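You operate a simulated robot arm through the tools that you are given. There is no shell and no other tool.

You run a simulated robot arm. Do the job below in one go: nothing can be reset, and whatever is moved stays where it is left.

TASK
Wrap carton 21 as its print says and switch the wrapper off.
Fine: it goes from the OUT mark onto the turntable; set the printed turns; one run. Set down upright: what you pick out.

The check looks at the end state, three seconds after you hand in, the way a careful person would. Anything else that was tipped, shoved, dropped, spilled or broken makes it a failure.

THE ROBOT
A 6-joint arm with a fingered hand, fixed in place. Base frame: the origin is on the floor under the middle of its stand, x ahead of it, y to its left, z up. Units: cm, rad, N and s.
It reaches about 134.6 cm from its shoulder. Its first joint turns from -2.601 to 2.601 rad. Payload 3.5 kg.
Tool frame: the origin (TCP) lies between the finger pads and is the grasp point; the fingertips stand 2.6 cm ahead of it; z points along the fingers, y is the line along which they close. The gripper opens to 13.2 cm; its body begins 7.3 cm behind the TCP. The gripper is a hand of 4 fingers: y runs from the thumb to the fingers, the wrist lies at [0, 0, -23.4] in the tool frame.
Orientation is that of the tool frame in the base frame, as a unit quaternion [x, y, z, w]. With the fingers straight down and closing along the base's y, the tool's x points along the base's -x, its y along +y and its z along -z.

THE INTERFACE
- The arm moves only by the tool play_rows. Its arguments are lists of equal length, an entry for each row: "dp": the shift along the tool's x, y, z in cm, a list of three; "turn": the turn, a rotation vector about the tool's x, y, z in rad, a list of three. In form: {"dp": [[x, y, z], ...], "turn": [[rx, ry, rz], ...]}. A call has 1 to 20 rows; each row shifts and turns the commanded pose from where the row before left it, along the tool's axes as they then stand. A row lasts 0.2 s, in which the tool goes at most 5 cm and 0.15 rad; a call with a longer step from one row to the next is refused whole. Where a pose cannot be reached the arm comes as near as it can. A force on the tool above 40 N (or 10 N above the force at the start of the call, whichever is more), or a blocked arm, ends the call early, and 0.2 s more pass. In this call time passes only in rows, and 0.2 s behind the last. It gives the time, the measured TCP pose, the force on the tool (base axes), the opening and the grip force at its end, in the units of the frame above (readings bear some noise), with the torque about the TCP (base axes, N m) and any sound that the robot's microphone picked up.
- Cameras (640 x 400 px; columns grow to the right, rows downward): "scene" is fixed at [21.98, 64.56, 153.29]; the picture's right is [0.97, -0.25, 0.00], its down [-0.25, -0.96, -0.11] and it looks along [0.03, 0.11, -0.99] (base axes); focal length 333 px, centre (320, 200). "wrist" rides on the gripper at [6.8, 0.2, -9.7] in the tool frame; the picture's right is [-0.03, 1.00, 0.00], its down [-0.82, -0.02, -0.58] and it looks along [-0.58, -0.01, 0.82] (tool axes); focal length 270 px, centre (320, 200). There is no depth. A picture from a camera that has moved, and an enlarged one, comes with that camera's place and axes in the base frame and with its lens. The place of the scene camera against the robot may be out by one fixed shift of up to 2.5 cm in any direction.
- snapshot(camera): a new picture of that camera. It takes no simulated time.
- lift_body(by): slides the trunk up (or, below 0, down) by that many cm; the arm rides with it, the base frame stays. It gives what a move gives, with no picture.
- move_fingers(finger1, finger2, finger3, thumb_bend): sets how far each is bent, from 0 (flat) to 1 (curled in); at 0.3 the hand is open as for a grip, at 0.7 the pads meet at the TCP. One left out holds its place. A second passes; each finger stops where it meets its share of the squeeze, and holds until it gets a number again. It is the only way to open and close the hand. It gives what a move gives, with no picture; readings hold the bend of each and the force on the fingers (four entries, about 0 where the hand has none), thumb and palm.
- close_up(camera, box): a new picture of the part [left, top, right, bottom] of that camera's present view, enlarged. It takes no simulated time.
- finish_job(): hands the job in; it is judged then, once.

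Nothing tells you positions but the pictures and the camera data. Unless the task says otherwise, let go and move clear before handing in.

The tools are called after "Call:" as name(argument=value, ...) on one line, values as JSON. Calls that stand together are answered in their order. play_rows: Moves the arm, as the interface text tells. Its arguments: {"type":"object","properties":{"dp":{"type":"array"},"turn":{"type":"array"}},"required":["dp","turn"]} The other tools are called the same way: lift_body (by) moves the trunk up or down; move_fingers (finger1, finger2, finger3, thumb_bend) moves the fingers one by one; snapshot (camera) takes a picture; close_up (camera, box) takes an enlarged picture of a part of a camera's view; finish_job () hands the job in.

At the start:

```text
clock: 0.0
ee_pos: [-2.31, 75.78, 103.55]
ee_rot: [0.0, 1.0, -0.001, 0.0]
contact_force: [-0.2, -0.6, 0.0]
moment: [0.0, 0.03, -0.02]
width: 13.19
gripper_force: 0.1
shape: jaw
bend: [0.3, 0.3, 0.3, 0.3]
finger forces: [0.1, 0.0, 0.0, 0.1, 0.0, 0.1]
trunk travel left (down, up): [-93.3, 3.7]
```

scene: 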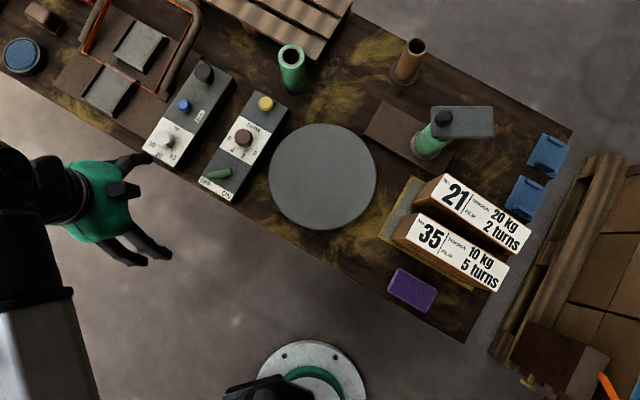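
wrist: 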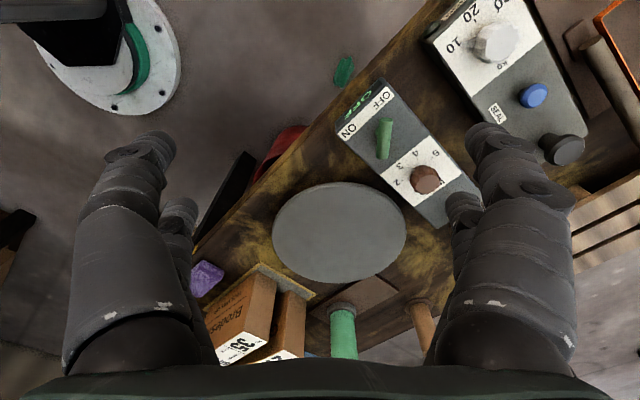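

I see a bench with two control boxes, a grey turntable, two cartons (21 and 35) and a film post. I'll look closer at the labels and the controls before moving anything.

Call:
close_up(camera="scene", box=[370, 160, 550, 320])

Call:
close_up(camera="scene", box=[130, 50, 310, 210])

Call:
close_up(camera="scene", box=[340, 80, 580, 240])

Call:
close_up(camera="wrist", box=[320, 0, 600, 220])

Call:
close_up(camera="wrist", box=[170, 170, 450, 380])

```text
2.50 times, centred on (460, 240) of scene
camera zoom: at [21.98, 64.56, 153.29], right [0.97, -0.25, 0.0], down [-0.25, -0.96, -0.11], along [0.03, 0.11, -0.99], focal length 832 px, centre (-30, 100)
```

zoom: 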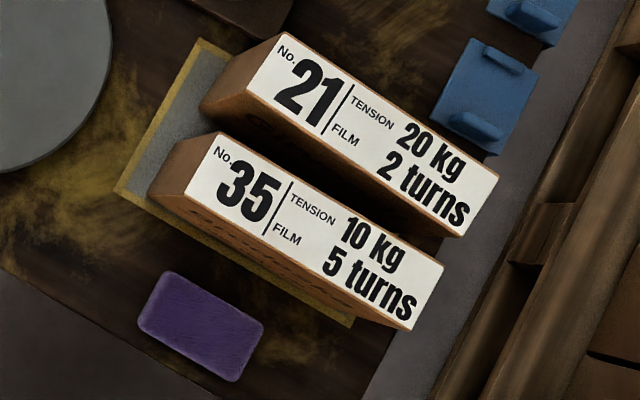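

```text
2.50 times, centred on (220, 130) of scene
camera zoom: at [21.98, 64.56, 153.29], right [0.97, -0.25, 0.0], down [-0.25, -0.96, -0.11], along [0.03, 0.11, -0.99], focal length 832 px, centre (570, 375)
```

zoom: 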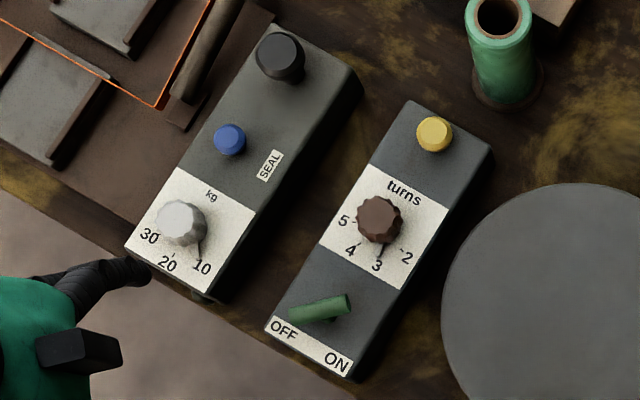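

```text
2.50 times, centred on (460, 160) of scene
camera zoom: at [21.98, 64.56, 153.29], right [0.97, -0.25, 0.0], down [-0.25, -0.96, -0.11], along [0.03, 0.11, -0.99], focal length 832 px, centre (-30, 300)
```

zoom: 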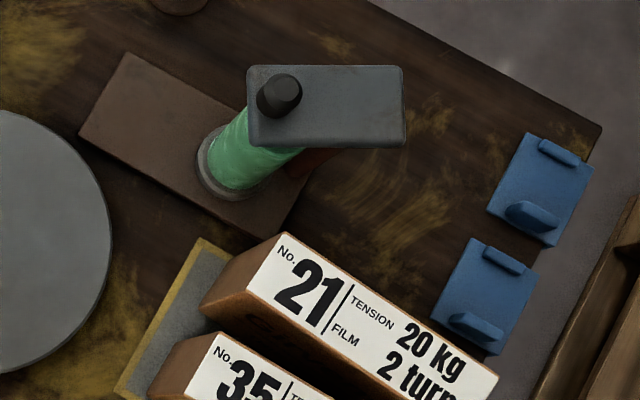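

```text
1.82 times, centred on (460, 110) of wrist
camera zoom: at [-9.34, 75.86, 113.18], right [0.03, 1.0, 0.0], down [0.82, -0.02, 0.58], along [0.58, -0.01, -0.82], focal length 491 px, centre (66, 364)
```

zoom: 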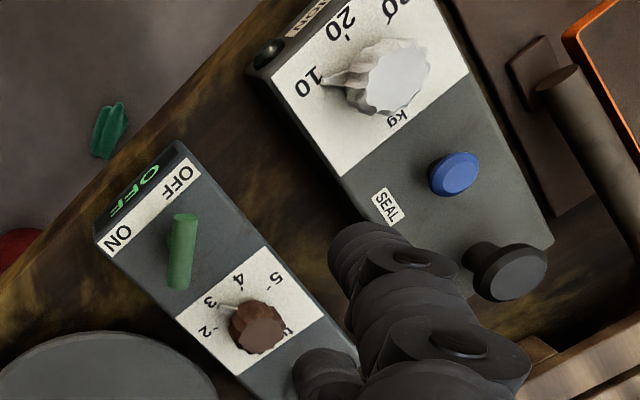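

```text
1.90 times, centred on (310, 275) of wrist
camera zoom: at [-9.34, 75.86, 113.18], right [0.03, 1.0, 0.0], down [0.82, -0.02, 0.58], along [0.58, -0.01, -0.82], focal length 515 px, centre (339, 57)
```

zoom: 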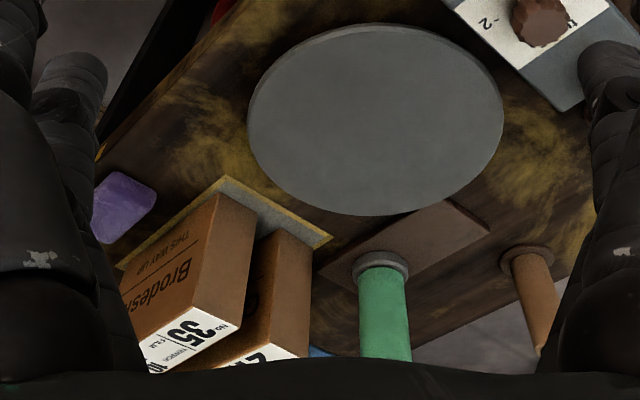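

The bench controls are clear, and carton 21's print asks for 2 turns of film. The 20 kg tension belongs to the strapper, which I'll leave alone. Now I'll look at my own hand and the carton edges in more detail.

Call:
close_up(camera="scene", box=[0, 130, 180, 290])

Call:
close_up(camera="scene", box=[375, 165, 465, 245])

Call:
close_up(camera="scene", box=[450, 190, 540, 300])

Call:
close_up(camera="scene", box=[190, 80, 300, 210])

Call:
close_up(camera="wrist", box=[320, 70, 480, 210])

```text
2.50 times, centred on (90, 210) of scene
camera zoom: at [21.98, 64.56, 153.29], right [0.97, -0.25, 0.0], down [-0.25, -0.96, -0.11], along [0.03, 0.11, -0.99], focal length 832 px, centre (895, 175)
```

zoom: 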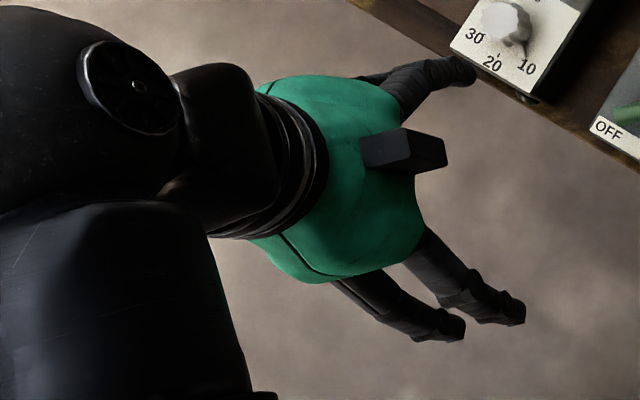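

```text
5.00 times, centred on (420, 205) of scene
camera zoom: at [21.98, 64.56, 153.29], right [0.97, -0.25, 0.0], down [-0.25, -0.96, -0.11], along [0.03, 0.11, -0.99], focal length 1665 px, centre (-180, 175)
```

zoom: 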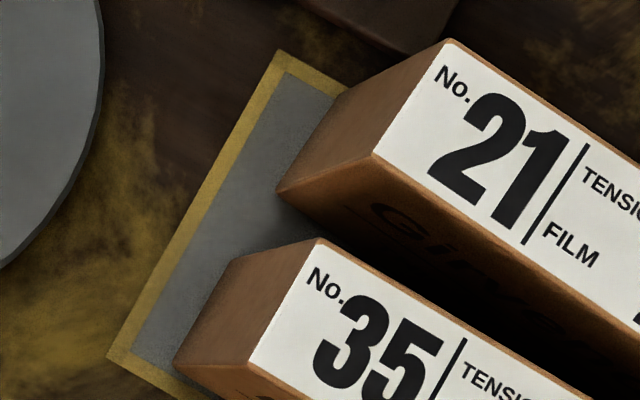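

```text
3.64 times, centred on (495, 245) of scene
camera zoom: at [21.98, 64.56, 153.29], right [0.97, -0.25, 0.0], down [-0.25, -0.96, -0.11], along [0.03, 0.11, -0.99], focal length 1211 px, centre (-316, 36)
```

zoom: 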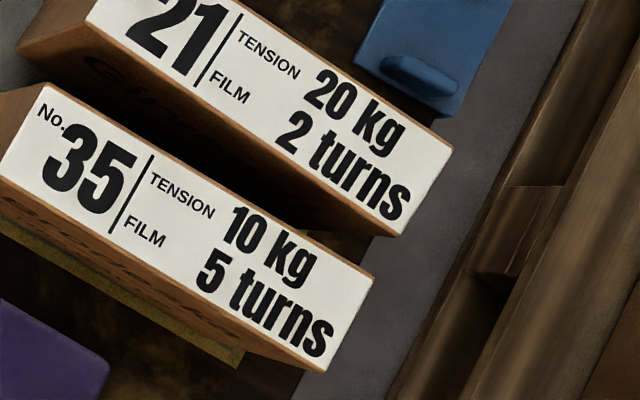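

```text
3.08 times, centred on (245, 145) of scene
camera zoom: at [21.98, 64.56, 153.29], right [0.97, -0.25, 0.0], down [-0.25, -0.96, -0.11], along [0.03, 0.11, -0.99], focal length 1024 px, centre (551, 369)
```

zoom: 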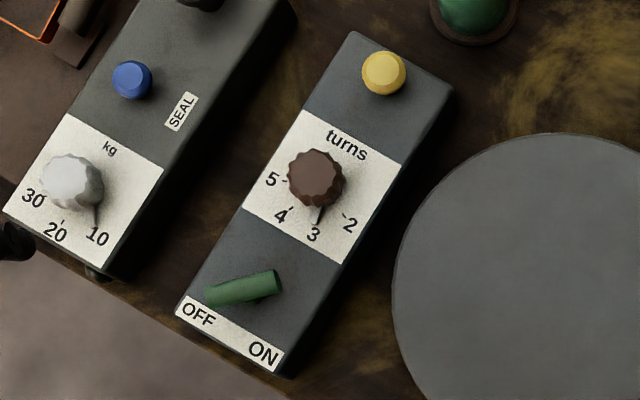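

```text
2.86 times, centred on (400, 140) of wrist
camera zoom: at [-9.34, 75.86, 113.18], right [0.03, 1.0, 0.0], down [0.82, -0.02, 0.58], along [0.58, -0.01, -0.82], focal length 772 px, centre (91, 371)
```

zoom: 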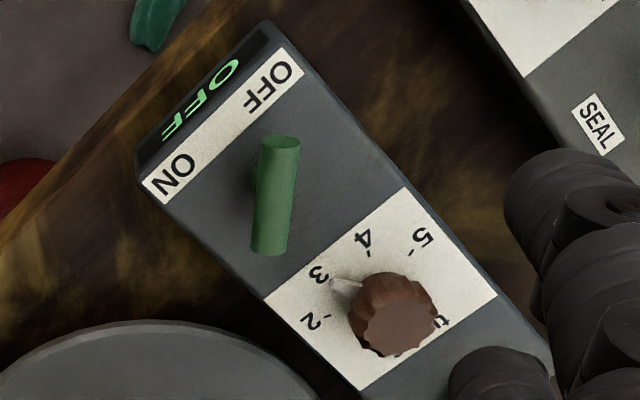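

The bench top is around z 72 and the turntable top around z 74, centred near (26, 79). The carton tops are near z 85. I'll test which digit is which while the hand is still in free air.

Call:
move_fingers(finger1=0.7)

Call:
snapshot(camera="wrist")

Call:
close_up(camera="scene", box=[0, 130, 180, 290])

```text
clock: 1.0
ee_pos: [-2.37, 75.68, 103.37]
ee_rot: [0.0, 1.0, 0.001, 0.0]
contact_force: [0.0, -0.1, 0.0]
moment: [0.02, -0.01, 0.02]
width: 6.73
gripper_force: 0.0
shape: fingers
bend: [0.7, 0.3, 0.3, 0.3]
finger forces: [0.0, 0.0, 0.0, 0.1, 0.1, 0.0]
trunk travel left (down, up): [-93.3, 3.7]
```

```text
taken
camera wrist: at [-9.33, 75.86, 113.18], right [0.03, 1.0, 0.0], down [0.82, -0.02, 0.58], along [0.58, -0.01, -0.82], focal length 270 px, centre (320, 200)
```

wrist: 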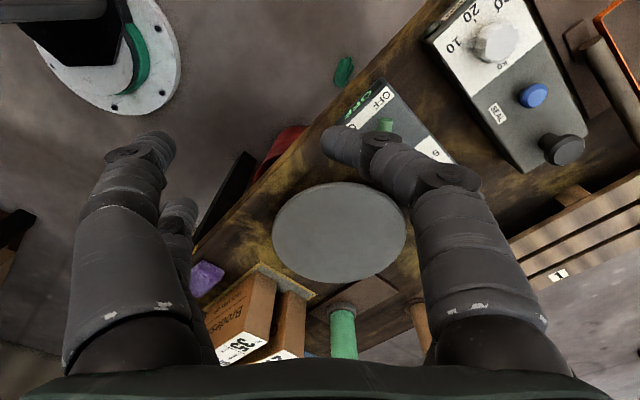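

```text
2.50 times, centred on (90, 210) of scene
camera zoom: at [21.98, 64.56, 153.29], right [0.97, -0.25, 0.0], down [-0.25, -0.96, -0.11], along [0.03, 0.11, -0.99], focal length 832 px, centre (895, 175)
```

zoom: 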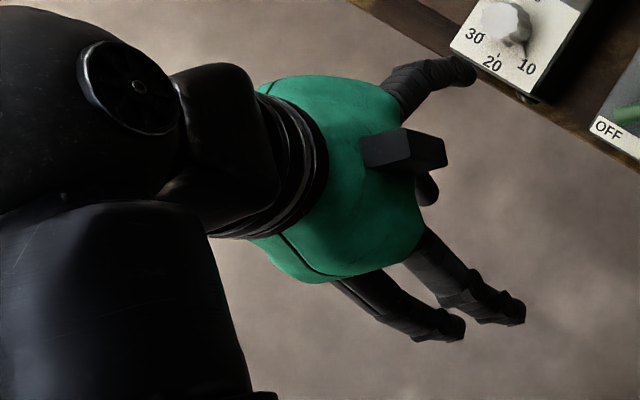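

Call:
move_fingers(finger1=0.3, finger2=0.7)

Call:
snapshot(camera="wrist")

Call:
move_fingers(finger2=0.3, thumb_bend=0.7)

Call:
snapshot(camera="wrist")

```text
clock: 2.0
ee_pos: [-2.38, 75.64, 103.42]
ee_rot: [0.0, 1.0, 0.0, 0.0]
contact_force: [0.3, -0.4, 0.2]
moment: [-0.02, 0.0, 0.0]
width: 13.27
gripper_force: 0.2
shape: fingers
bend: [0.3, 0.7, 0.3, 0.3]
finger forces: [0.1, 0.1, 0.1, 0.0, 0.1, 0.0]
trunk travel left (down, up): [-93.3, 3.7]
```

```text
taken
camera wrist: at [-9.34, 75.86, 113.18], right [0.03, 1.0, 0.0], down [0.82, -0.02, 0.58], along [0.58, -0.01, -0.82], focal length 270 px, centre (320, 200)
```

wrist: 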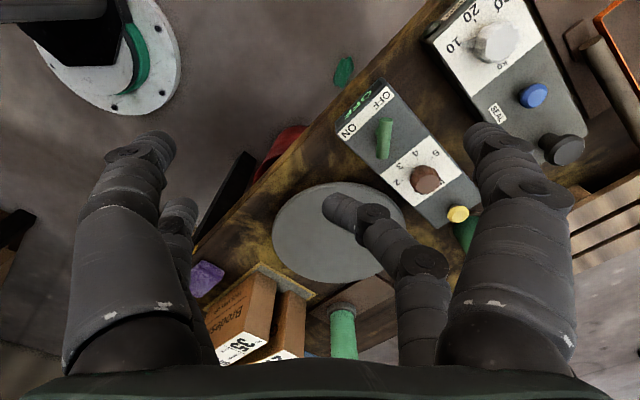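

```text
clock: 3.0
ee_pos: [-2.46, 75.76, 103.43]
ee_rot: [0.0, 1.0, 0.0, 0.001]
contact_force: [-0.1, 0.4, 0.9]
moment: [-0.01, 0.02, 0.02]
width: 6.68
gripper_force: 0.0
shape: fingers
bend: [0.3, 0.3, 0.3, 0.7]
finger forces: [0.0, 0.0, 0.0, 0.0, 0.1, 0.0]
trunk travel left (down, up): [-93.3, 3.7]
```

```text
taken
camera wrist: at [-9.34, 75.86, 113.18], right [0.03, 1.0, 0.0], down [0.82, -0.02, 0.58], along [0.58, -0.01, -0.82], focal length 270 px, centre (320, 200)
```

wrist: 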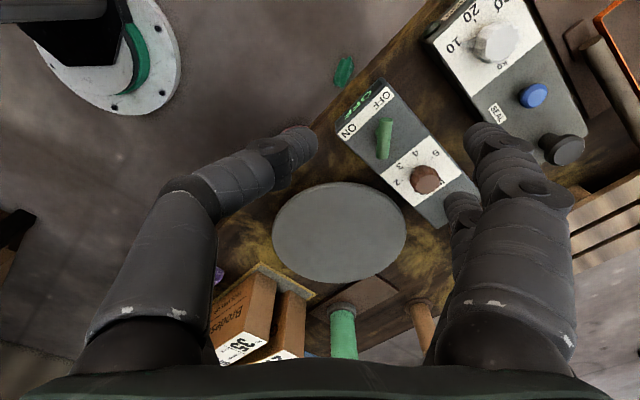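

The hand is a 2+2 jaw: finger1 and finger2 on the +y side, thumb and finger3 on the −y side. I take the dial to be near (11, 90), top z 81.5, so I'll hover above the wrapper panel and look at the controls.

Call:
move_fingers(thumb_bend=0.3)

Call:
play_rows(dp=[[-2.7, 2.9, 1.2], [-2.7, 2.9, 1.2], [-2.7, 2.9, 1.2], [-2.7, 2.9, 1.2], [-2.7, 2.9, 1.2], [0, 0, 0], [0, 0, 0], [0, 0, 0], [0, 0, 0], [0, 0, 0]], turn=[[0, 0, 0], [0, 0, 0], [0, 0, 0], [0, 0, 0], [0, 0, 0], [0, 0, -0.15], [0, 0, -0.15], [0, 0, -0.15], [0, 0, -0.15], [0, 0, -0.15]])

Call:
snapshot(camera="wrist")

Call:
snapshot(camera="scene")

```text
clock: 4.0
ee_pos: [-2.39, 75.72, 103.44]
ee_rot: [0.0, 1.0, 0.0, 0.0]
contact_force: [0.3, 0.0, 0.1]
moment: [0.0, -0.02, 0.0]
width: 13.26
gripper_force: 0.1
shape: fingers
bend: [0.3, 0.3, 0.3, 0.3]
finger forces: [0.0, 0.0, 0.0, 0.1, 0.0, 0.0]
trunk travel left (down, up): [-93.3, 3.7]
```

```text
clock: 6.2
ee_pos: [11.09, 90.23, 103.5]
ee_rot: [-0.367, 0.93, 0.0, 0.0]
contact_force: [-0.1, -0.1, -0.2]
moment: [0.03, 0.01, 0.0]
width: 13.22
gripper_force: 0.0
shape: fingers
bend: [0.3, 0.3, 0.3, 0.3]
finger forces: [0.0, 0.1, 0.0, 0.0, 0.0, 0.0]
out of reach, approached as far as the arm can: row 1, 2, 3, 4, 5
trunk travel left (down, up): [-93.3, 3.7]
```

```text
taken
camera wrist: at [5.85, 85.73, 113.18], right [-0.66, 0.75, 0.0], down [0.61, 0.54, 0.58], along [0.43, 0.38, -0.82], focal length 270 px, centre (320, 200)
```

wrist: 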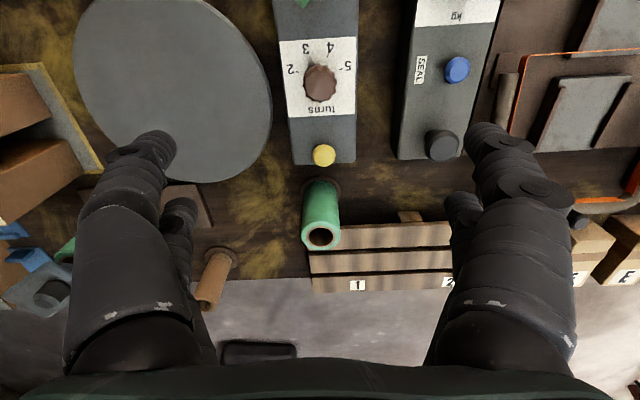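

```text
taken
```

scene: 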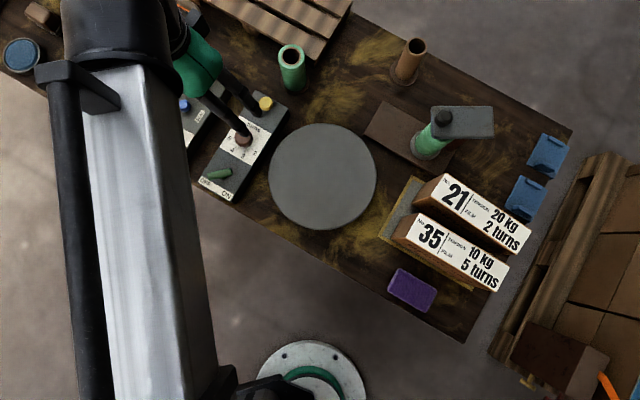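

The arm can't get lower with the trunk this high, so I'll lower the trunk in small steps, with the hand clear above the panel.

Call:
lift_body(by=-8)

Call:
snapshot(camera="wrist")

Call:
snapshot(camera="scene")

```text
clock: 7.4
ee_pos: [11.07, 90.33, 95.49]
ee_rot: [-0.366, 0.931, 0.0, 0.0]
contact_force: [-0.1, 0.9, -1.1]
moment: [0.0, 0.0, -0.03]
width: 13.24
gripper_force: 0.0
shape: fingers
bend: [0.3, 0.3, 0.3, 0.3]
finger forces: [0.0, 0.0, 0.0, 0.0, 0.0, 0.0]
trunk travel left (down, up): [-85.3, 11.7]
```

```text
taken
camera wrist: at [5.84, 85.73, 105.19], right [-0.66, 0.75, 0.0], down [0.61, 0.54, 0.58], along [0.43, 0.38, -0.82], focal length 270 px, centre (320, 200)
```

wrist: 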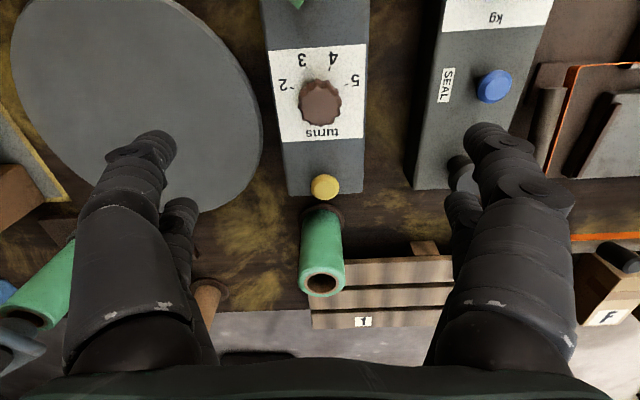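

```text
taken
```

scene: 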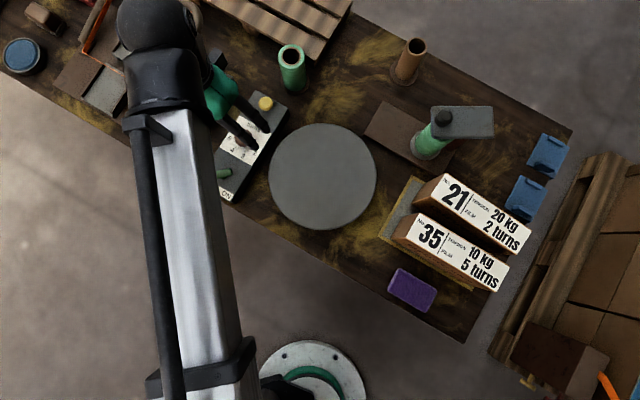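

Call:
close_up(camera="wrist", box=[250, 30, 390, 210])

Call:
close_up(camera="wrist", box=[0, 150, 260, 350])

```text
2.22 times, centred on (320, 120) of wrist
camera zoom: at [5.84, 85.73, 105.19], right [-0.66, 0.75, 0.0], down [0.61, 0.54, 0.58], along [0.43, 0.38, -0.82], focal length 601 px, centre (320, 378)
```

zoom: 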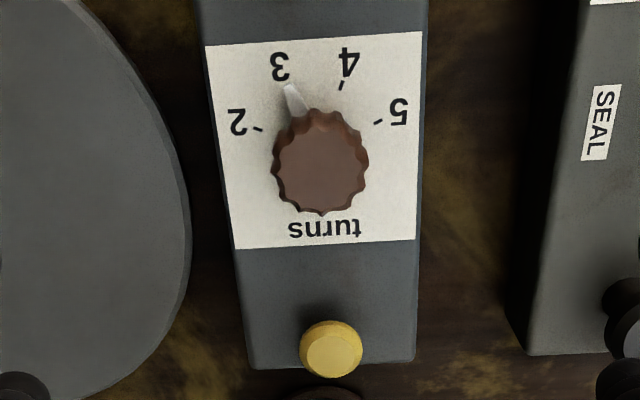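

```text
2.00 times, centred on (130, 250) of wrist
camera zoom: at [5.84, 85.73, 105.19], right [-0.66, 0.75, 0.0], down [0.61, 0.54, 0.58], along [0.43, 0.38, -0.82], focal length 541 px, centre (700, 100)
```

zoom: 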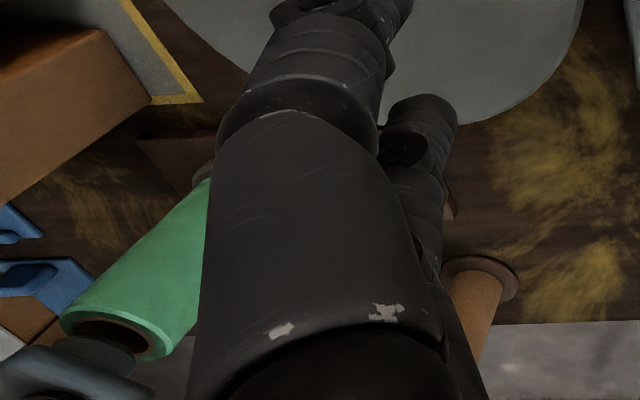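

The dial's centre works out at about (11.0, 90.25). Its pointer sits on 3, and 2 is about 45° counter-clockwise seen from above. I'll narrow the hand and lower the trunk towards the dial.

Call:
move_fingers(finger1=0.45, finger2=0.45, finger3=0.45, thumb_bend=0.45)

Call:
lift_body(by=-7)

Call:
snapshot(camera="wrist")

Call:
snapshot(camera="scene")

```text
clock: 8.4
ee_pos: [10.99, 90.3, 95.39]
ee_rot: [-0.366, 0.931, 0.0, -0.001]
contact_force: [0.0, -0.5, 0.7]
moment: [-0.02, -0.02, -0.02]
width: 8.34
gripper_force: 0.0
shape: fingers
bend: [0.45, 0.45, 0.45, 0.45]
finger forces: [0.1, 0.1, 0.0, 0.1, 0.0, 0.0]
trunk travel left (down, up): [-85.3, 11.7]
```

```text
clock: 9.4
ee_pos: [11.07, 90.4, 88.5]
ee_rot: [-0.366, 0.931, 0.0, -0.001]
contact_force: [0.6, -0.6, 0.8]
moment: [0.0, -0.02, 0.0]
width: 8.34
gripper_force: 0.0
shape: fingers
bend: [0.45, 0.45, 0.45, 0.45]
finger forces: [0.0, 0.0, 0.0, 0.1, 0.0, 0.1]
trunk travel left (down, up): [-78.3, 18.7]
```

```text
taken
camera wrist: at [5.84, 85.73, 98.19], right [-0.66, 0.75, 0.0], down [0.61, 0.54, 0.58], along [0.43, 0.38, -0.82], focal length 270 px, centre (320, 200)
```

wrist: 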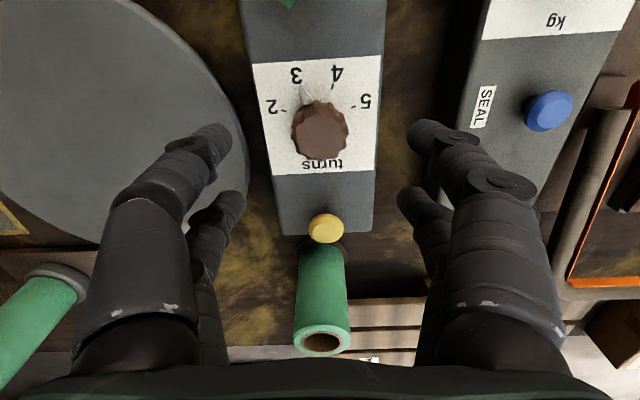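

```text
taken
```

scene: 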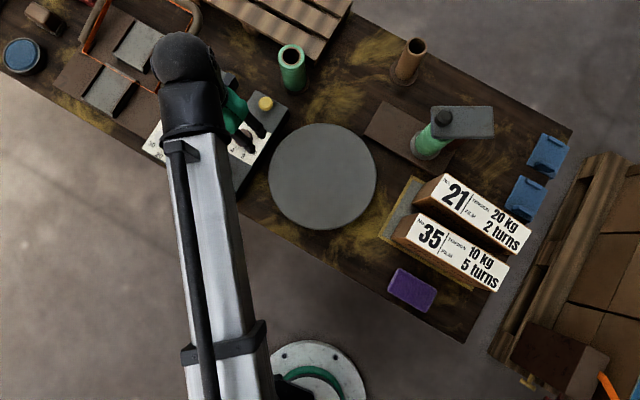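

Call:
play_rows(dp=[[0, 0, 1.5], [0, 0, 1.5]], turn=[[0, 0, 0], [0, 0, 0]])

Call:
snapshot(camera="wrist")

```text
clock: 10.1
ee_pos: [11.12, 90.3, 88.44]
ee_rot: [-0.365, 0.931, 0.0, 0.0]
contact_force: [-0.3, -0.6, 0.4]
moment: [0.01, 0.0, 0.02]
width: 8.34
gripper_force: 0.0
shape: fingers
bend: [0.45, 0.45, 0.45, 0.45]
finger forces: [0.0, 0.1, 0.0, 0.1, 0.0, 0.0]
out of reach, approached as far as the arm can: row 1, 2
trunk travel left (down, up): [-78.3, 18.7]
```

```text
taken
camera wrist: at [5.84, 85.74, 98.18], right [-0.66, 0.75, 0.0], down [0.61, 0.54, 0.58], along [0.43, 0.38, -0.82], focal length 270 px, centre (320, 200)
```

wrist: 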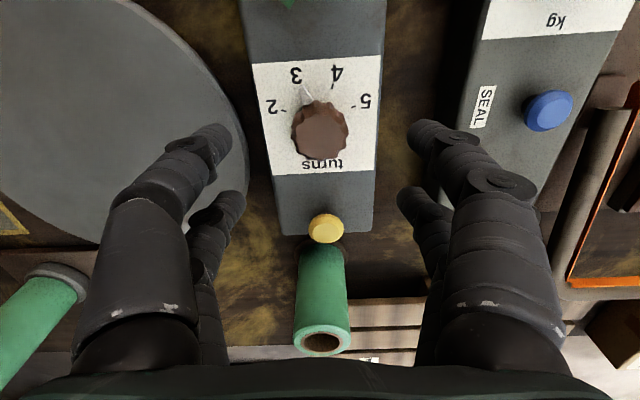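

Call:
play_rows(dp=[[0, 0, -1.0]], turn=[[0, 0, 0]])

```text
clock: 10.4
ee_pos: [11.06, 90.33, 88.48]
ee_rot: [-0.366, 0.931, -0.001, 0.0]
contact_force: [-0.6, 1.0, 0.2]
moment: [0.0, 0.02, -0.01]
width: 8.37
gripper_force: 0.1
shape: fingers
bend: [0.45, 0.45, 0.45, 0.45]
finger forces: [0.1, 0.0, 0.0, 0.1, 0.0, 0.0]
out of reach, approached as far as the arm can: row 1
trunk travel left (down, up): [-78.3, 18.7]
```

Call:
play_rows(dp=[[0, 0, -1.0], [0, 0, -1.0], [0, 0, -0.5]], turn=[[0, 0, 0], [0, 0, 0], [0, 0, 0]])

```text
clock: 11.2
ee_pos: [11.09, 90.38, 88.45]
ee_rot: [-0.366, 0.93, 0.0, 0.0]
contact_force: [0.5, -0.1, -0.4]
moment: [0.02, -0.03, -0.01]
width: 8.4
gripper_force: 0.0
shape: fingers
bend: [0.45, 0.45, 0.45, 0.45]
finger forces: [0.0, 0.0, 0.0, 0.0, 0.1, 0.0]
out of reach, approached as far as the arm can: row 1, 2, 3
trunk travel left (down, up): [-78.3, 18.7]
```

Call:
play_rows(dp=[[0, 0, -1.0], [0, 0, -1.0], [0, 0, -1.0], [0, 0, -1.0]], turn=[[0, 0, 0], [0, 0, 0], [0, 0, 0], [0, 0, 0]])

Call:
play_rows(dp=[[0, 0, -1.0], [0, 0, -1.0]], turn=[[0, 0, 0], [0, 0, 0]])

```text
clock: 12.2
ee_pos: [11.02, 90.35, 88.41]
ee_rot: [-0.365, 0.931, 0.0, 0.0]
contact_force: [0.0, -0.5, 0.1]
moment: [0.0, 0.02, -0.02]
width: 8.34
gripper_force: 0.0
shape: fingers
bend: [0.45, 0.45, 0.45, 0.45]
finger forces: [0.0, 0.0, 0.0, 0.0, 0.0, 0.0]
out of reach, approached as far as the arm can: row 1, 2, 3, 4
trunk travel left (down, up): [-78.3, 18.7]
```

```text
clock: 12.8
ee_pos: [11.11, 90.25, 88.34]
ee_rot: [-0.365, 0.931, 0.0, 0.0]
contact_force: [0.1, 0.1, -0.4]
moment: [-0.02, -0.02, -0.01]
width: 8.37
gripper_force: 0.1
shape: fingers
bend: [0.45, 0.45, 0.45, 0.45]
finger forces: [0.0, 0.0, 0.0, 0.0, 0.1, 0.0]
out of reach, approached as far as the arm can: row 1, 2
trunk travel left (down, up): [-78.3, 18.7]
```

Call:
play_rows(dp=[[0, 0, 0.5]], turn=[[0, 0, 0]])

```text
clock: 13.2
ee_pos: [11.07, 90.38, 88.46]
ee_rot: [-0.367, 0.93, 0.0, 0.0]
contact_force: [0.4, 0.6, -0.1]
moment: [-0.01, -0.02, -0.01]
width: 8.32
gripper_force: 0.0
shape: fingers
bend: [0.45, 0.45, 0.45, 0.45]
finger forces: [0.0, 0.0, 0.1, 0.0, 0.0, 0.0]
out of reach, approached as far as the arm can: row 1
trunk travel left (down, up): [-78.3, 18.7]
```

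Call:
play_rows(dp=[[0, 0, 0.5], [0, 0, 0.5], [0, 0, 0.5], [0, 0, 0.5], [0, 0, 0.5], [0, 0, 0.5], [0, 0, 0.5], [0, 0, 0.5], [0, 0, 0.5], [0, 0, 0.5], [0, 0, 0.5], [0, 0, 0.5]], turn=[[0, 0, 0], [0, 0, 0], [0, 0, 0], [0, 0, 0], [0, 0, 0], [0, 0, 0], [0, 0, 0], [0, 0, 0], [0, 0, 0], [0, 0, 0], [0, 0, 0], [0, 0, 0]])

```text
clock: 15.8
ee_pos: [11.11, 90.34, 88.29]
ee_rot: [-0.366, 0.931, 0.001, -0.001]
contact_force: [-1.0, -1.4, -0.2]
moment: [0.02, -0.03, 0.0]
width: 8.35
gripper_force: 0.1
shape: fingers
bend: [0.45, 0.45, 0.45, 0.45]
finger forces: [0.0, 0.0, 0.1, 0.0, 0.0, 0.0]
out of reach, approached as far as the arm can: row 1, 2, 3, 4, 5, 6, 7, 8, 9, 10, 11, 12
trunk travel left (down, up): [-78.3, 18.7]
```

Call:
play_rows(dp=[[0, 0, 0]], turn=[[0, 0, 0]])

```text
clock: 16.2
ee_pos: [11.09, 90.3, 88.38]
ee_rot: [-0.365, 0.931, 0.0, 0.0]
contact_force: [0.3, 0.3, 0.6]
moment: [-0.02, 0.01, -0.01]
width: 8.33
gripper_force: 0.1
shape: fingers
bend: [0.45, 0.45, 0.45, 0.45]
finger forces: [0.1, 0.0, 0.0, 0.0, 0.0, 0.0]
trunk travel left (down, up): [-78.3, 18.7]
```

The arm itself can only move in the plane and yaw, so height comes from the trunk. I'll lower onto the dial until the fingertips overlap the knob by about 1.4 cm.

Call:
lift_body(by=-4)

Call:
snapshot(camera="wrist")

```text
clock: 17.1
ee_pos: [11.14, 90.27, 84.4]
ee_rot: [-0.365, 0.931, -0.001, 0.0]
contact_force: [-0.5, -0.7, 0.6]
moment: [0.0, 0.03, 0.02]
width: 8.32
gripper_force: 0.1
shape: fingers
bend: [0.45, 0.45, 0.45, 0.45]
finger forces: [0.0, 0.1, 0.0, 0.1, 0.0, 0.1]
trunk travel left (down, up): [-74.3, 22.7]
```

```text
taken
camera wrist: at [5.84, 85.73, 94.19], right [-0.66, 0.75, 0.0], down [0.61, 0.54, 0.58], along [0.43, 0.38, -0.82], focal length 270 px, centre (320, 200)
```

wrist: 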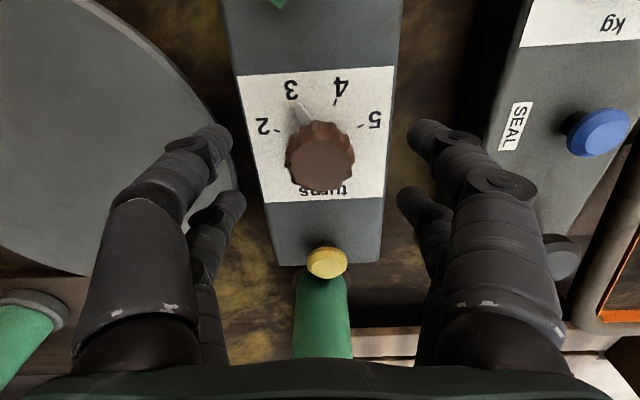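

Call:
lift_body(by=-1.9)

Call:
move_fingers(finger1=0.55, finger2=0.55, finger3=0.55, thumb_bend=0.55)

Call:
snapshot(camera="wrist")

```text
clock: 17.7
ee_pos: [10.99, 90.23, 82.54]
ee_rot: [-0.366, 0.931, 0.0, 0.0]
contact_force: [-0.1, -0.5, -0.6]
moment: [0.01, 0.02, -0.01]
width: 8.36
gripper_force: 0.0
shape: fingers
bend: [0.45, 0.45, 0.45, 0.45]
finger forces: [0.1, 0.1, 0.0, 0.0, 0.0, 0.0]
trunk travel left (down, up): [-72.4, 24.6]
```

```text
clock: 18.7
ee_pos: [11.01, 90.31, 82.55]
ee_rot: [-0.366, 0.931, -0.001, 0.0]
contact_force: [-0.2, -0.5, 0.6]
moment: [0.0, 0.01, 0.0]
width: 4.96
gripper_force: 0.0
shape: fingers
bend: [0.55, 0.55, 0.55, 0.55]
finger forces: [0.0, 0.0, 0.1, 0.0, 0.0, 0.1]
trunk travel left (down, up): [-72.4, 24.6]
```

```text
taken
camera wrist: at [5.84, 85.74, 92.28], right [-0.66, 0.75, 0.0], down [0.61, 0.54, 0.58], along [0.43, 0.38, -0.82], focal length 270 px, centre (320, 200)
```

wrist: 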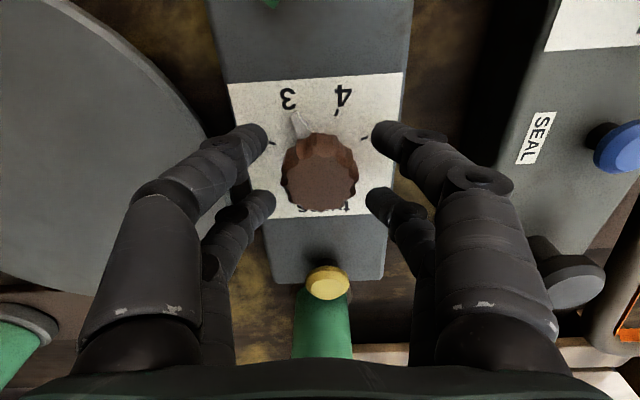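

Call:
move_fingers(finger1=0.64, finger2=0.64, finger3=0.64, thumb_bend=0.64)

Call:
snapshot(camera="wrist")

```text
clock: 19.7
ee_pos: [11.03, 90.35, 82.6]
ee_rot: [-0.366, 0.931, -0.001, -0.001]
contact_force: [0.8, 0.1, -0.5]
moment: [0.01, -0.01, -0.01]
width: 2.04
gripper_force: 1.3
shape: fingers
bend: [0.64, 0.63, 0.62, 0.64]
finger forces: [0.0, 0.9, 1.0, 0.1, 0.0, 0.1]
trunk travel left (down, up): [-72.4, 24.6]
```

```text
taken
camera wrist: at [5.85, 85.75, 92.28], right [-0.66, 0.75, 0.0], down [0.61, 0.54, 0.58], along [0.43, 0.38, -0.82], focal length 270 px, centre (320, 200)
```

wrist: 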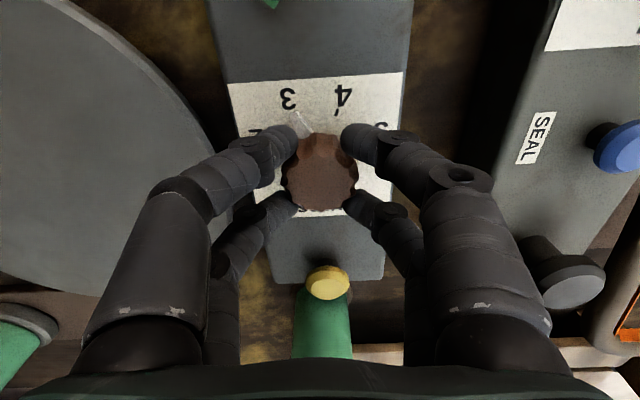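

Call:
move_fingers(finger1=0.75, finger2=0.75, finger3=0.75, thumb_bend=0.75)

Call:
snapshot(camera="wrist")

```text
clock: 20.7
ee_pos: [10.98, 90.36, 82.5]
ee_rot: [-0.365, 0.931, 0.0, -0.001]
contact_force: [-0.6, -5.4, -8.4]
moment: [-0.07, -0.01, -0.02]
width: 0.9
gripper_force: 14.4
shape: fingers
bend: [0.7, 0.64, 0.64, 0.68]
finger forces: [6.2, 7.3, 6.9, 0.1, 8.8, 0.1]
trunk travel left (down, up): [-72.4, 24.6]
```

```text
taken
camera wrist: at [5.84, 85.74, 92.25], right [-0.66, 0.75, 0.0], down [0.61, 0.54, 0.58], along [0.43, 0.38, -0.82], focal length 270 px, centre (320, 200)
```

wrist: 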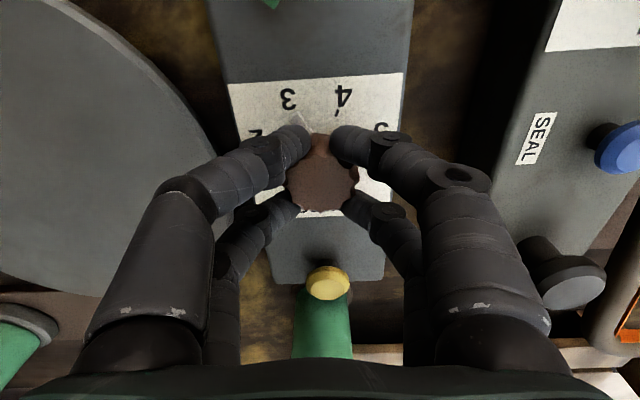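

The knob is held by all four digits. I'll turn part way, counter-clockwise seen from above, and check the pointer.

Call:
play_rows(dp=[[0, 0, 0], [0, 0, 0], [0, 0, 0], [0, 0, 0]], turn=[[0, 0, -0.1], [0, 0, -0.1], [0, 0, -0.1], [0, 0, -0.1]])

Call:
snapshot(camera="wrist")

Call:
close_up(camera="scene", box=[190, 80, 300, 210])

```text
clock: 21.7
ee_pos: [11.03, 90.3, 82.59]
ee_rot: [-0.543, 0.839, 0.0, 0.0]
contact_force: [4.0, -9.3, -9.4]
moment: [-0.16, -0.15, -0.05]
width: 0.86
gripper_force: 15.2
shape: fingers
bend: [0.7, 0.65, 0.64, 0.68]
finger forces: [6.1, 6.4, 7.1, 0.0, 11.1, 0.0]
trunk travel left (down, up): [-72.4, 24.6]
```

```text
taken
camera wrist: at [8.03, 84.1, 92.27], right [-0.9, 0.43, 0.0], down [0.35, 0.74, 0.58], along [0.25, 0.52, -0.82], focal length 270 px, centre (320, 200)
```

wrist: 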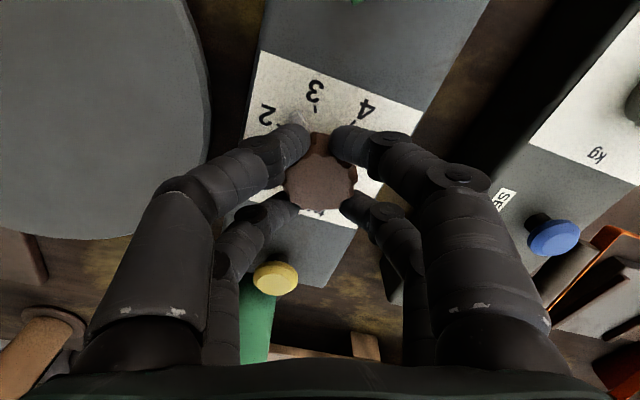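

```text
3.08 times, centred on (245, 145) of scene
camera zoom: at [21.98, 64.56, 153.29], right [0.97, -0.25, 0.0], down [-0.25, -0.96, -0.11], along [0.03, 0.11, -0.99], focal length 1024 px, centre (551, 369)
```

zoom: 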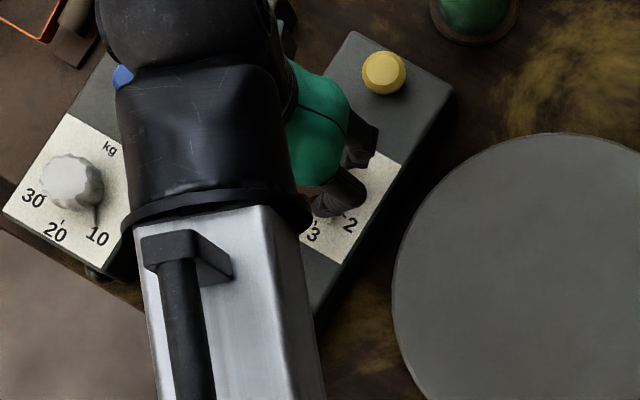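

Call:
play_rows(dp=[[0, 0, 0], [0, 0, 0], [0, 0, 0], [0, 0, 0]], turn=[[0, 0, -0.1], [0, 0, -0.1], [0, 0, -0.1], [0, 0, -0.09]])

Call:
close_up(camera="wrist", box=[220, 50, 420, 250])

```text
clock: 22.7
ee_pos: [11.08, 90.28, 82.48]
ee_rot: [-0.697, 0.717, -0.001, 0.001]
contact_force: [5.6, -9.9, -9.4]
moment: [-0.17, -0.16, -0.04]
width: 0.89
gripper_force: 17.1
shape: fingers
bend: [0.7, 0.65, 0.64, 0.68]
finger forces: [7.6, 6.0, 6.8, 0.0, 14.3, 0.0]
trunk travel left (down, up): [-72.4, 24.6]
```

```text
2.00 times, centred on (320, 150) of wrist
camera zoom: at [10.61, 83.45, 92.27], right [-1.0, 0.05, 0.0], down [0.04, 0.82, 0.58], along [0.03, 0.58, -0.82], focal length 541 px, centre (320, 300)
```

zoom: 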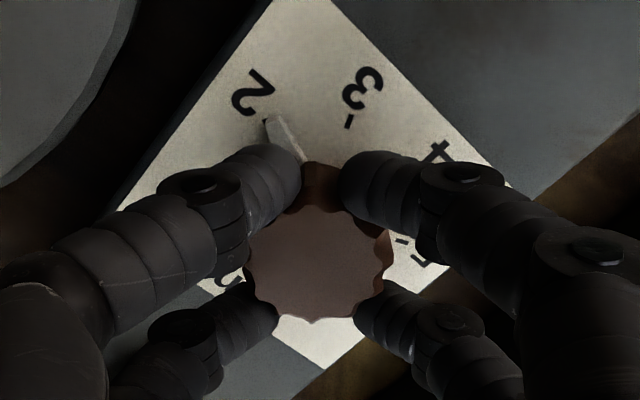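

Call:
move_fingers(finger1=0.48, finger2=0.48, finger3=0.48, thumb_bend=0.48)

Call:
close_up(camera="wrist", box=[220, 50, 420, 250])

Call:
close_up(camera="scene", box=[190, 80, 300, 210])

```text
clock: 23.7
ee_pos: [11.01, 90.28, 82.48]
ee_rot: [-0.695, 0.719, 0.0, 0.0]
contact_force: [0.7, 0.3, 0.0]
moment: [-0.01, 0.01, 0.03]
width: 7.21
gripper_force: 0.1
shape: fingers
bend: [0.48, 0.48, 0.48, 0.48]
finger forces: [0.0, 0.0, 0.0, 0.0, 0.1, 0.0]
trunk travel left (down, up): [-72.4, 24.6]
```

```text
2.00 times, centred on (320, 150) of wrist
camera zoom: at [10.55, 83.45, 92.28], right [-1.0, 0.06, 0.0], down [0.05, 0.81, 0.58], along [0.03, 0.58, -0.82], focal length 541 px, centre (320, 300)
```

zoom: 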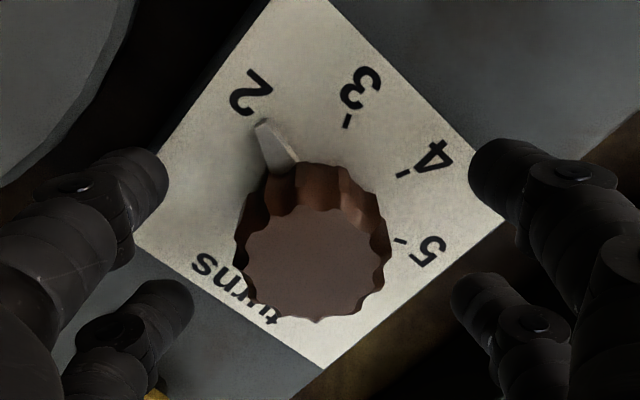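

```text
3.08 times, centred on (245, 145) of scene
camera zoom: at [21.98, 64.56, 153.29], right [0.97, -0.25, 0.0], down [-0.25, -0.96, -0.11], along [0.03, 0.11, -0.99], focal length 1024 px, centre (551, 369)
```

zoom: 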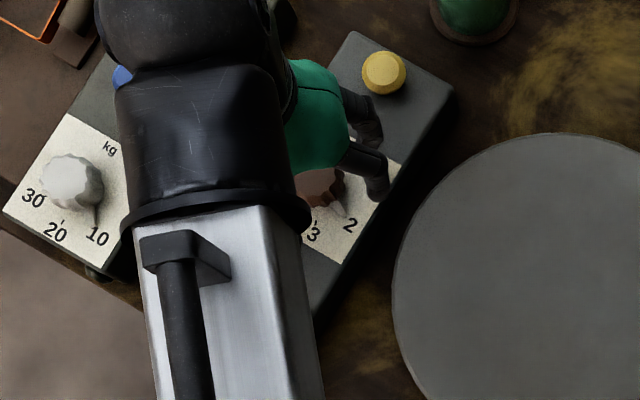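

The pointer has settled on 2. I'll raise clear and move over to inspect the ON/OFF handle from close up.

Call:
lift_body(by=11)

Call:
play_rows(dp=[[3.2, 3.4, 0], [3.2, 3.4, 0]], turn=[[0, 0, 0], [0, 0, 0]])

Call:
snapshot(camera="wrist")

Call:
close_up(camera="wrist", box=[220, 30, 420, 180])

```text
clock: 25.2
ee_pos: [11.05, 90.27, 93.52]
ee_rot: [-0.696, 0.718, 0.001, 0.001]
contact_force: [-0.2, -0.6, -0.6]
moment: [0.0, -0.01, -0.01]
width: 7.2
gripper_force: 0.1
shape: fingers
bend: [0.48, 0.48, 0.48, 0.48]
finger forces: [0.0, 0.0, 0.1, 0.0, 0.1, 0.1]
trunk travel left (down, up): [-83.4, 13.6]
```

```text
clock: 25.8
ee_pos: [4.13, 84.1, 93.58]
ee_rot: [-0.696, 0.718, 0.0, 0.001]
contact_force: [-0.3, 0.4, -0.5]
moment: [-0.02, 0.04, 0.01]
width: 7.23
gripper_force: 0.0
shape: fingers
bend: [0.48, 0.48, 0.48, 0.48]
finger forces: [0.1, 0.0, 0.0, 0.1, 0.1, 0.0]
trunk travel left (down, up): [-83.4, 13.6]
```

```text
taken
camera wrist: at [3.59, 77.19, 103.29], right [-1.0, 0.06, 0.0], down [0.05, 0.81, 0.58], along [0.03, 0.58, -0.82], focal length 270 px, centre (320, 200)
```

wrist: 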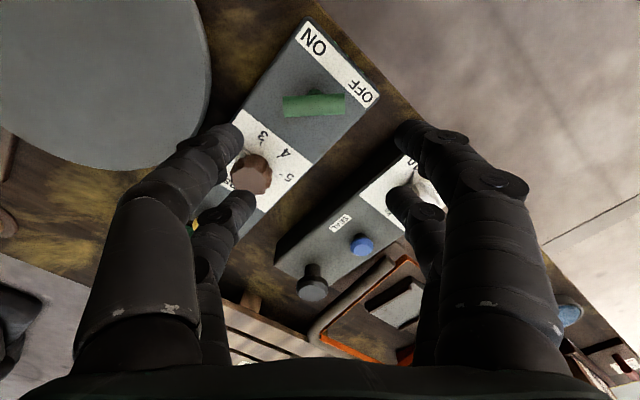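

```text
2.67 times, centred on (320, 105) of wrist
camera zoom: at [3.59, 77.19, 103.29], right [-1.0, 0.06, 0.0], down [0.05, 0.81, 0.58], along [0.03, 0.58, -0.82], focal length 721 px, centre (320, 453)
```

zoom: 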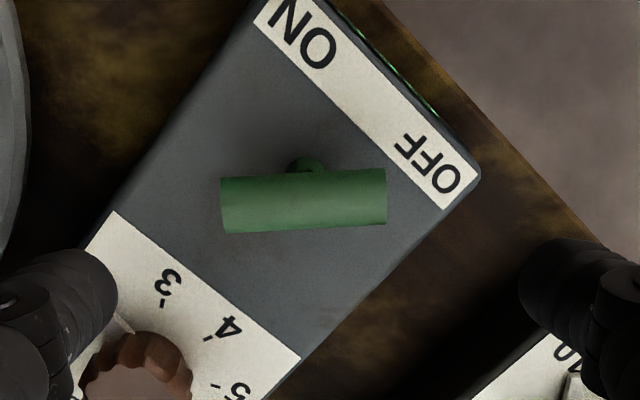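

The ON/OFF handle is a rotary T-bar: pivot near (4.1, 83.7), bar at z ≈ 81. ON is a quarter turn counter-clockwise seen from above. Next I'll raise up, yaw the hand to match the carton and travel towards it.

Call:
lift_body(by=8)

Call:
play_rows(dp=[[0, 0, 0], [0, 0, 0], [0, 0, 0], [0, 0, 0], [0, 0, 0], [0, 0, 0], [0, 0, 0], [0, 0, 0], [0, 0, 0], [0, 0, 0], [0, 0, 0], [0, 0, 0], [0, 0, 0], [0, 0, 0], [0, 0, 0], [0, 0, 0]], turn=[[0, 0, 0.147], [0, 0, 0.147], [0, 0, 0.147], [0, 0, 0.147], [0, 0, 0.147], [0, 0, 0.147], [0, 0, 0.147], [0, 0, 0.147], [0, 0, 0.147], [0, 0, 0.147], [0, 0, 0.147], [0, 0, 0.147], [0, 0, 0.147], [0, 0, 0.147], [0, 0, 0.147], [0, 0, 0.147]])

Call:
play_rows(dp=[[-4, 1.7, 0], [-4, 1.7, 0], [-4, 1.7, 0], [-4, 1.7, 0], [-4, 1.7, 0], [-4, 1.7, 0], [-4, 1.7, 0], [-4, 1.7, 0], [-4, 1.7, 0]], turn=[[0, 0, 0], [0, 0, 0], [0, 0, 0], [0, 0, 0], [0, 0, 0], [0, 0, 0], [0, 0, 0], [0, 0, 0], [0, 0, 0]])

Call:
snapshot(camera="wrist")

Call:
snapshot(camera="scene")

```text
clock: 26.9
ee_pos: [3.99, 84.14, 101.53]
ee_rot: [-0.696, 0.718, 0.0, 0.0]
contact_force: [-0.2, -0.3, -0.1]
moment: [-0.02, 0.0, 0.0]
width: 7.24
gripper_force: 0.0
shape: fingers
bend: [0.48, 0.48, 0.48, 0.48]
finger forces: [0.1, 0.0, 0.1, 0.0, 0.0, 0.0]
trunk travel left (down, up): [-91.4, 5.6]
```

```text
clock: 30.3
ee_pos: [4.22, 84.22, 101.62]
ee_rot: [0.396, 0.918, 0.001, 0.0]
contact_force: [0.3, 0.3, -0.1]
moment: [0.01, -0.01, 0.02]
width: 7.24
gripper_force: 0.1
shape: fingers
bend: [0.48, 0.48, 0.48, 0.48]
finger forces: [0.1, 0.0, 0.0, 0.0, 0.0, 0.0]
trunk travel left (down, up): [-91.4, 5.6]
```

```text
clock: 32.3
ee_pos: [40.15, 68.52, 101.49]
ee_rot: [0.394, 0.919, 0.0, 0.0]
contact_force: [0.0, 1.1, 0.7]
moment: [-0.01, 0.01, 0.0]
width: 7.24
gripper_force: 0.1
shape: fingers
bend: [0.48, 0.48, 0.48, 0.48]
finger forces: [0.0, 0.0, 0.0, 0.0, 0.0, 0.0]
trunk travel left (down, up): [-91.4, 5.6]
```

```text
taken
camera wrist: at [35.44, 73.66, 111.28], right [0.74, 0.67, 0.0], down [0.55, -0.61, 0.58], along [0.39, -0.43, -0.82], focal length 270 px, centre (320, 200)
```

wrist: 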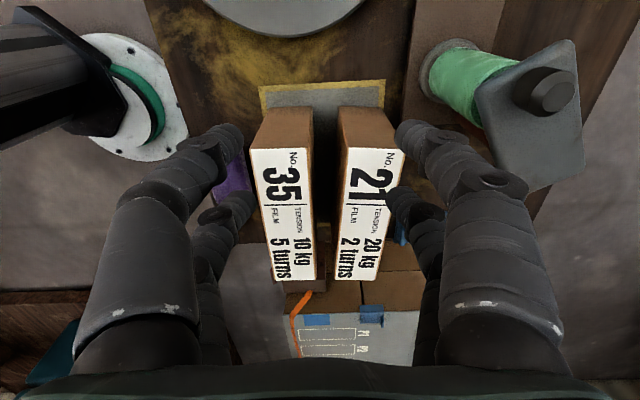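

```text
taken
```

scene: 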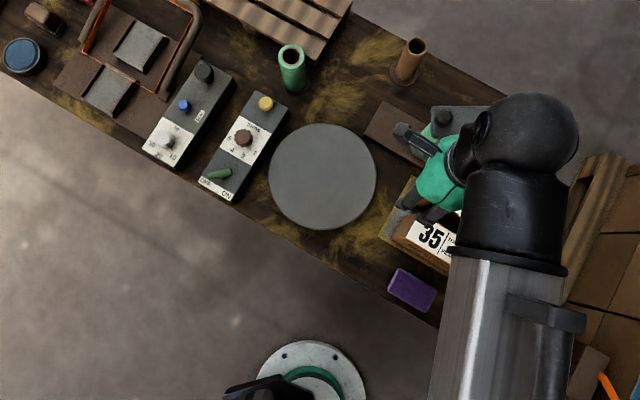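

Call:
close_up(camera="wrist", box=[230, 70, 430, 195])

Call:
close_up(camera="wrist", box=[230, 170, 430, 295])

```text
3.20 times, centred on (330, 132) of wrist
camera zoom: at [35.44, 73.66, 111.28], right [0.74, 0.67, 0.0], down [0.55, -0.61, 0.58], along [0.39, -0.43, -0.82], focal length 865 px, centre (288, 416)
```

zoom: 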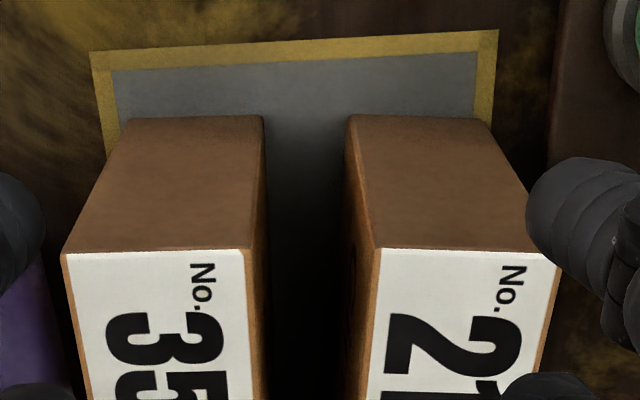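

```text
3.20 times, centred on (330, 232) of wrist
camera zoom: at [35.44, 73.66, 111.28], right [0.74, 0.67, 0.0], down [0.55, -0.61, 0.58], along [0.39, -0.43, -0.82], focal length 865 px, centre (288, 96)
```

zoom: 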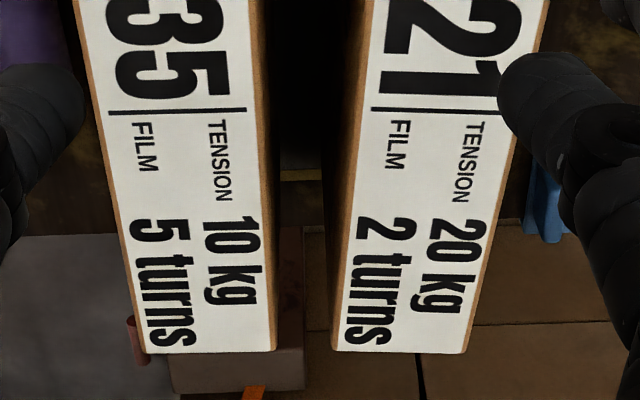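

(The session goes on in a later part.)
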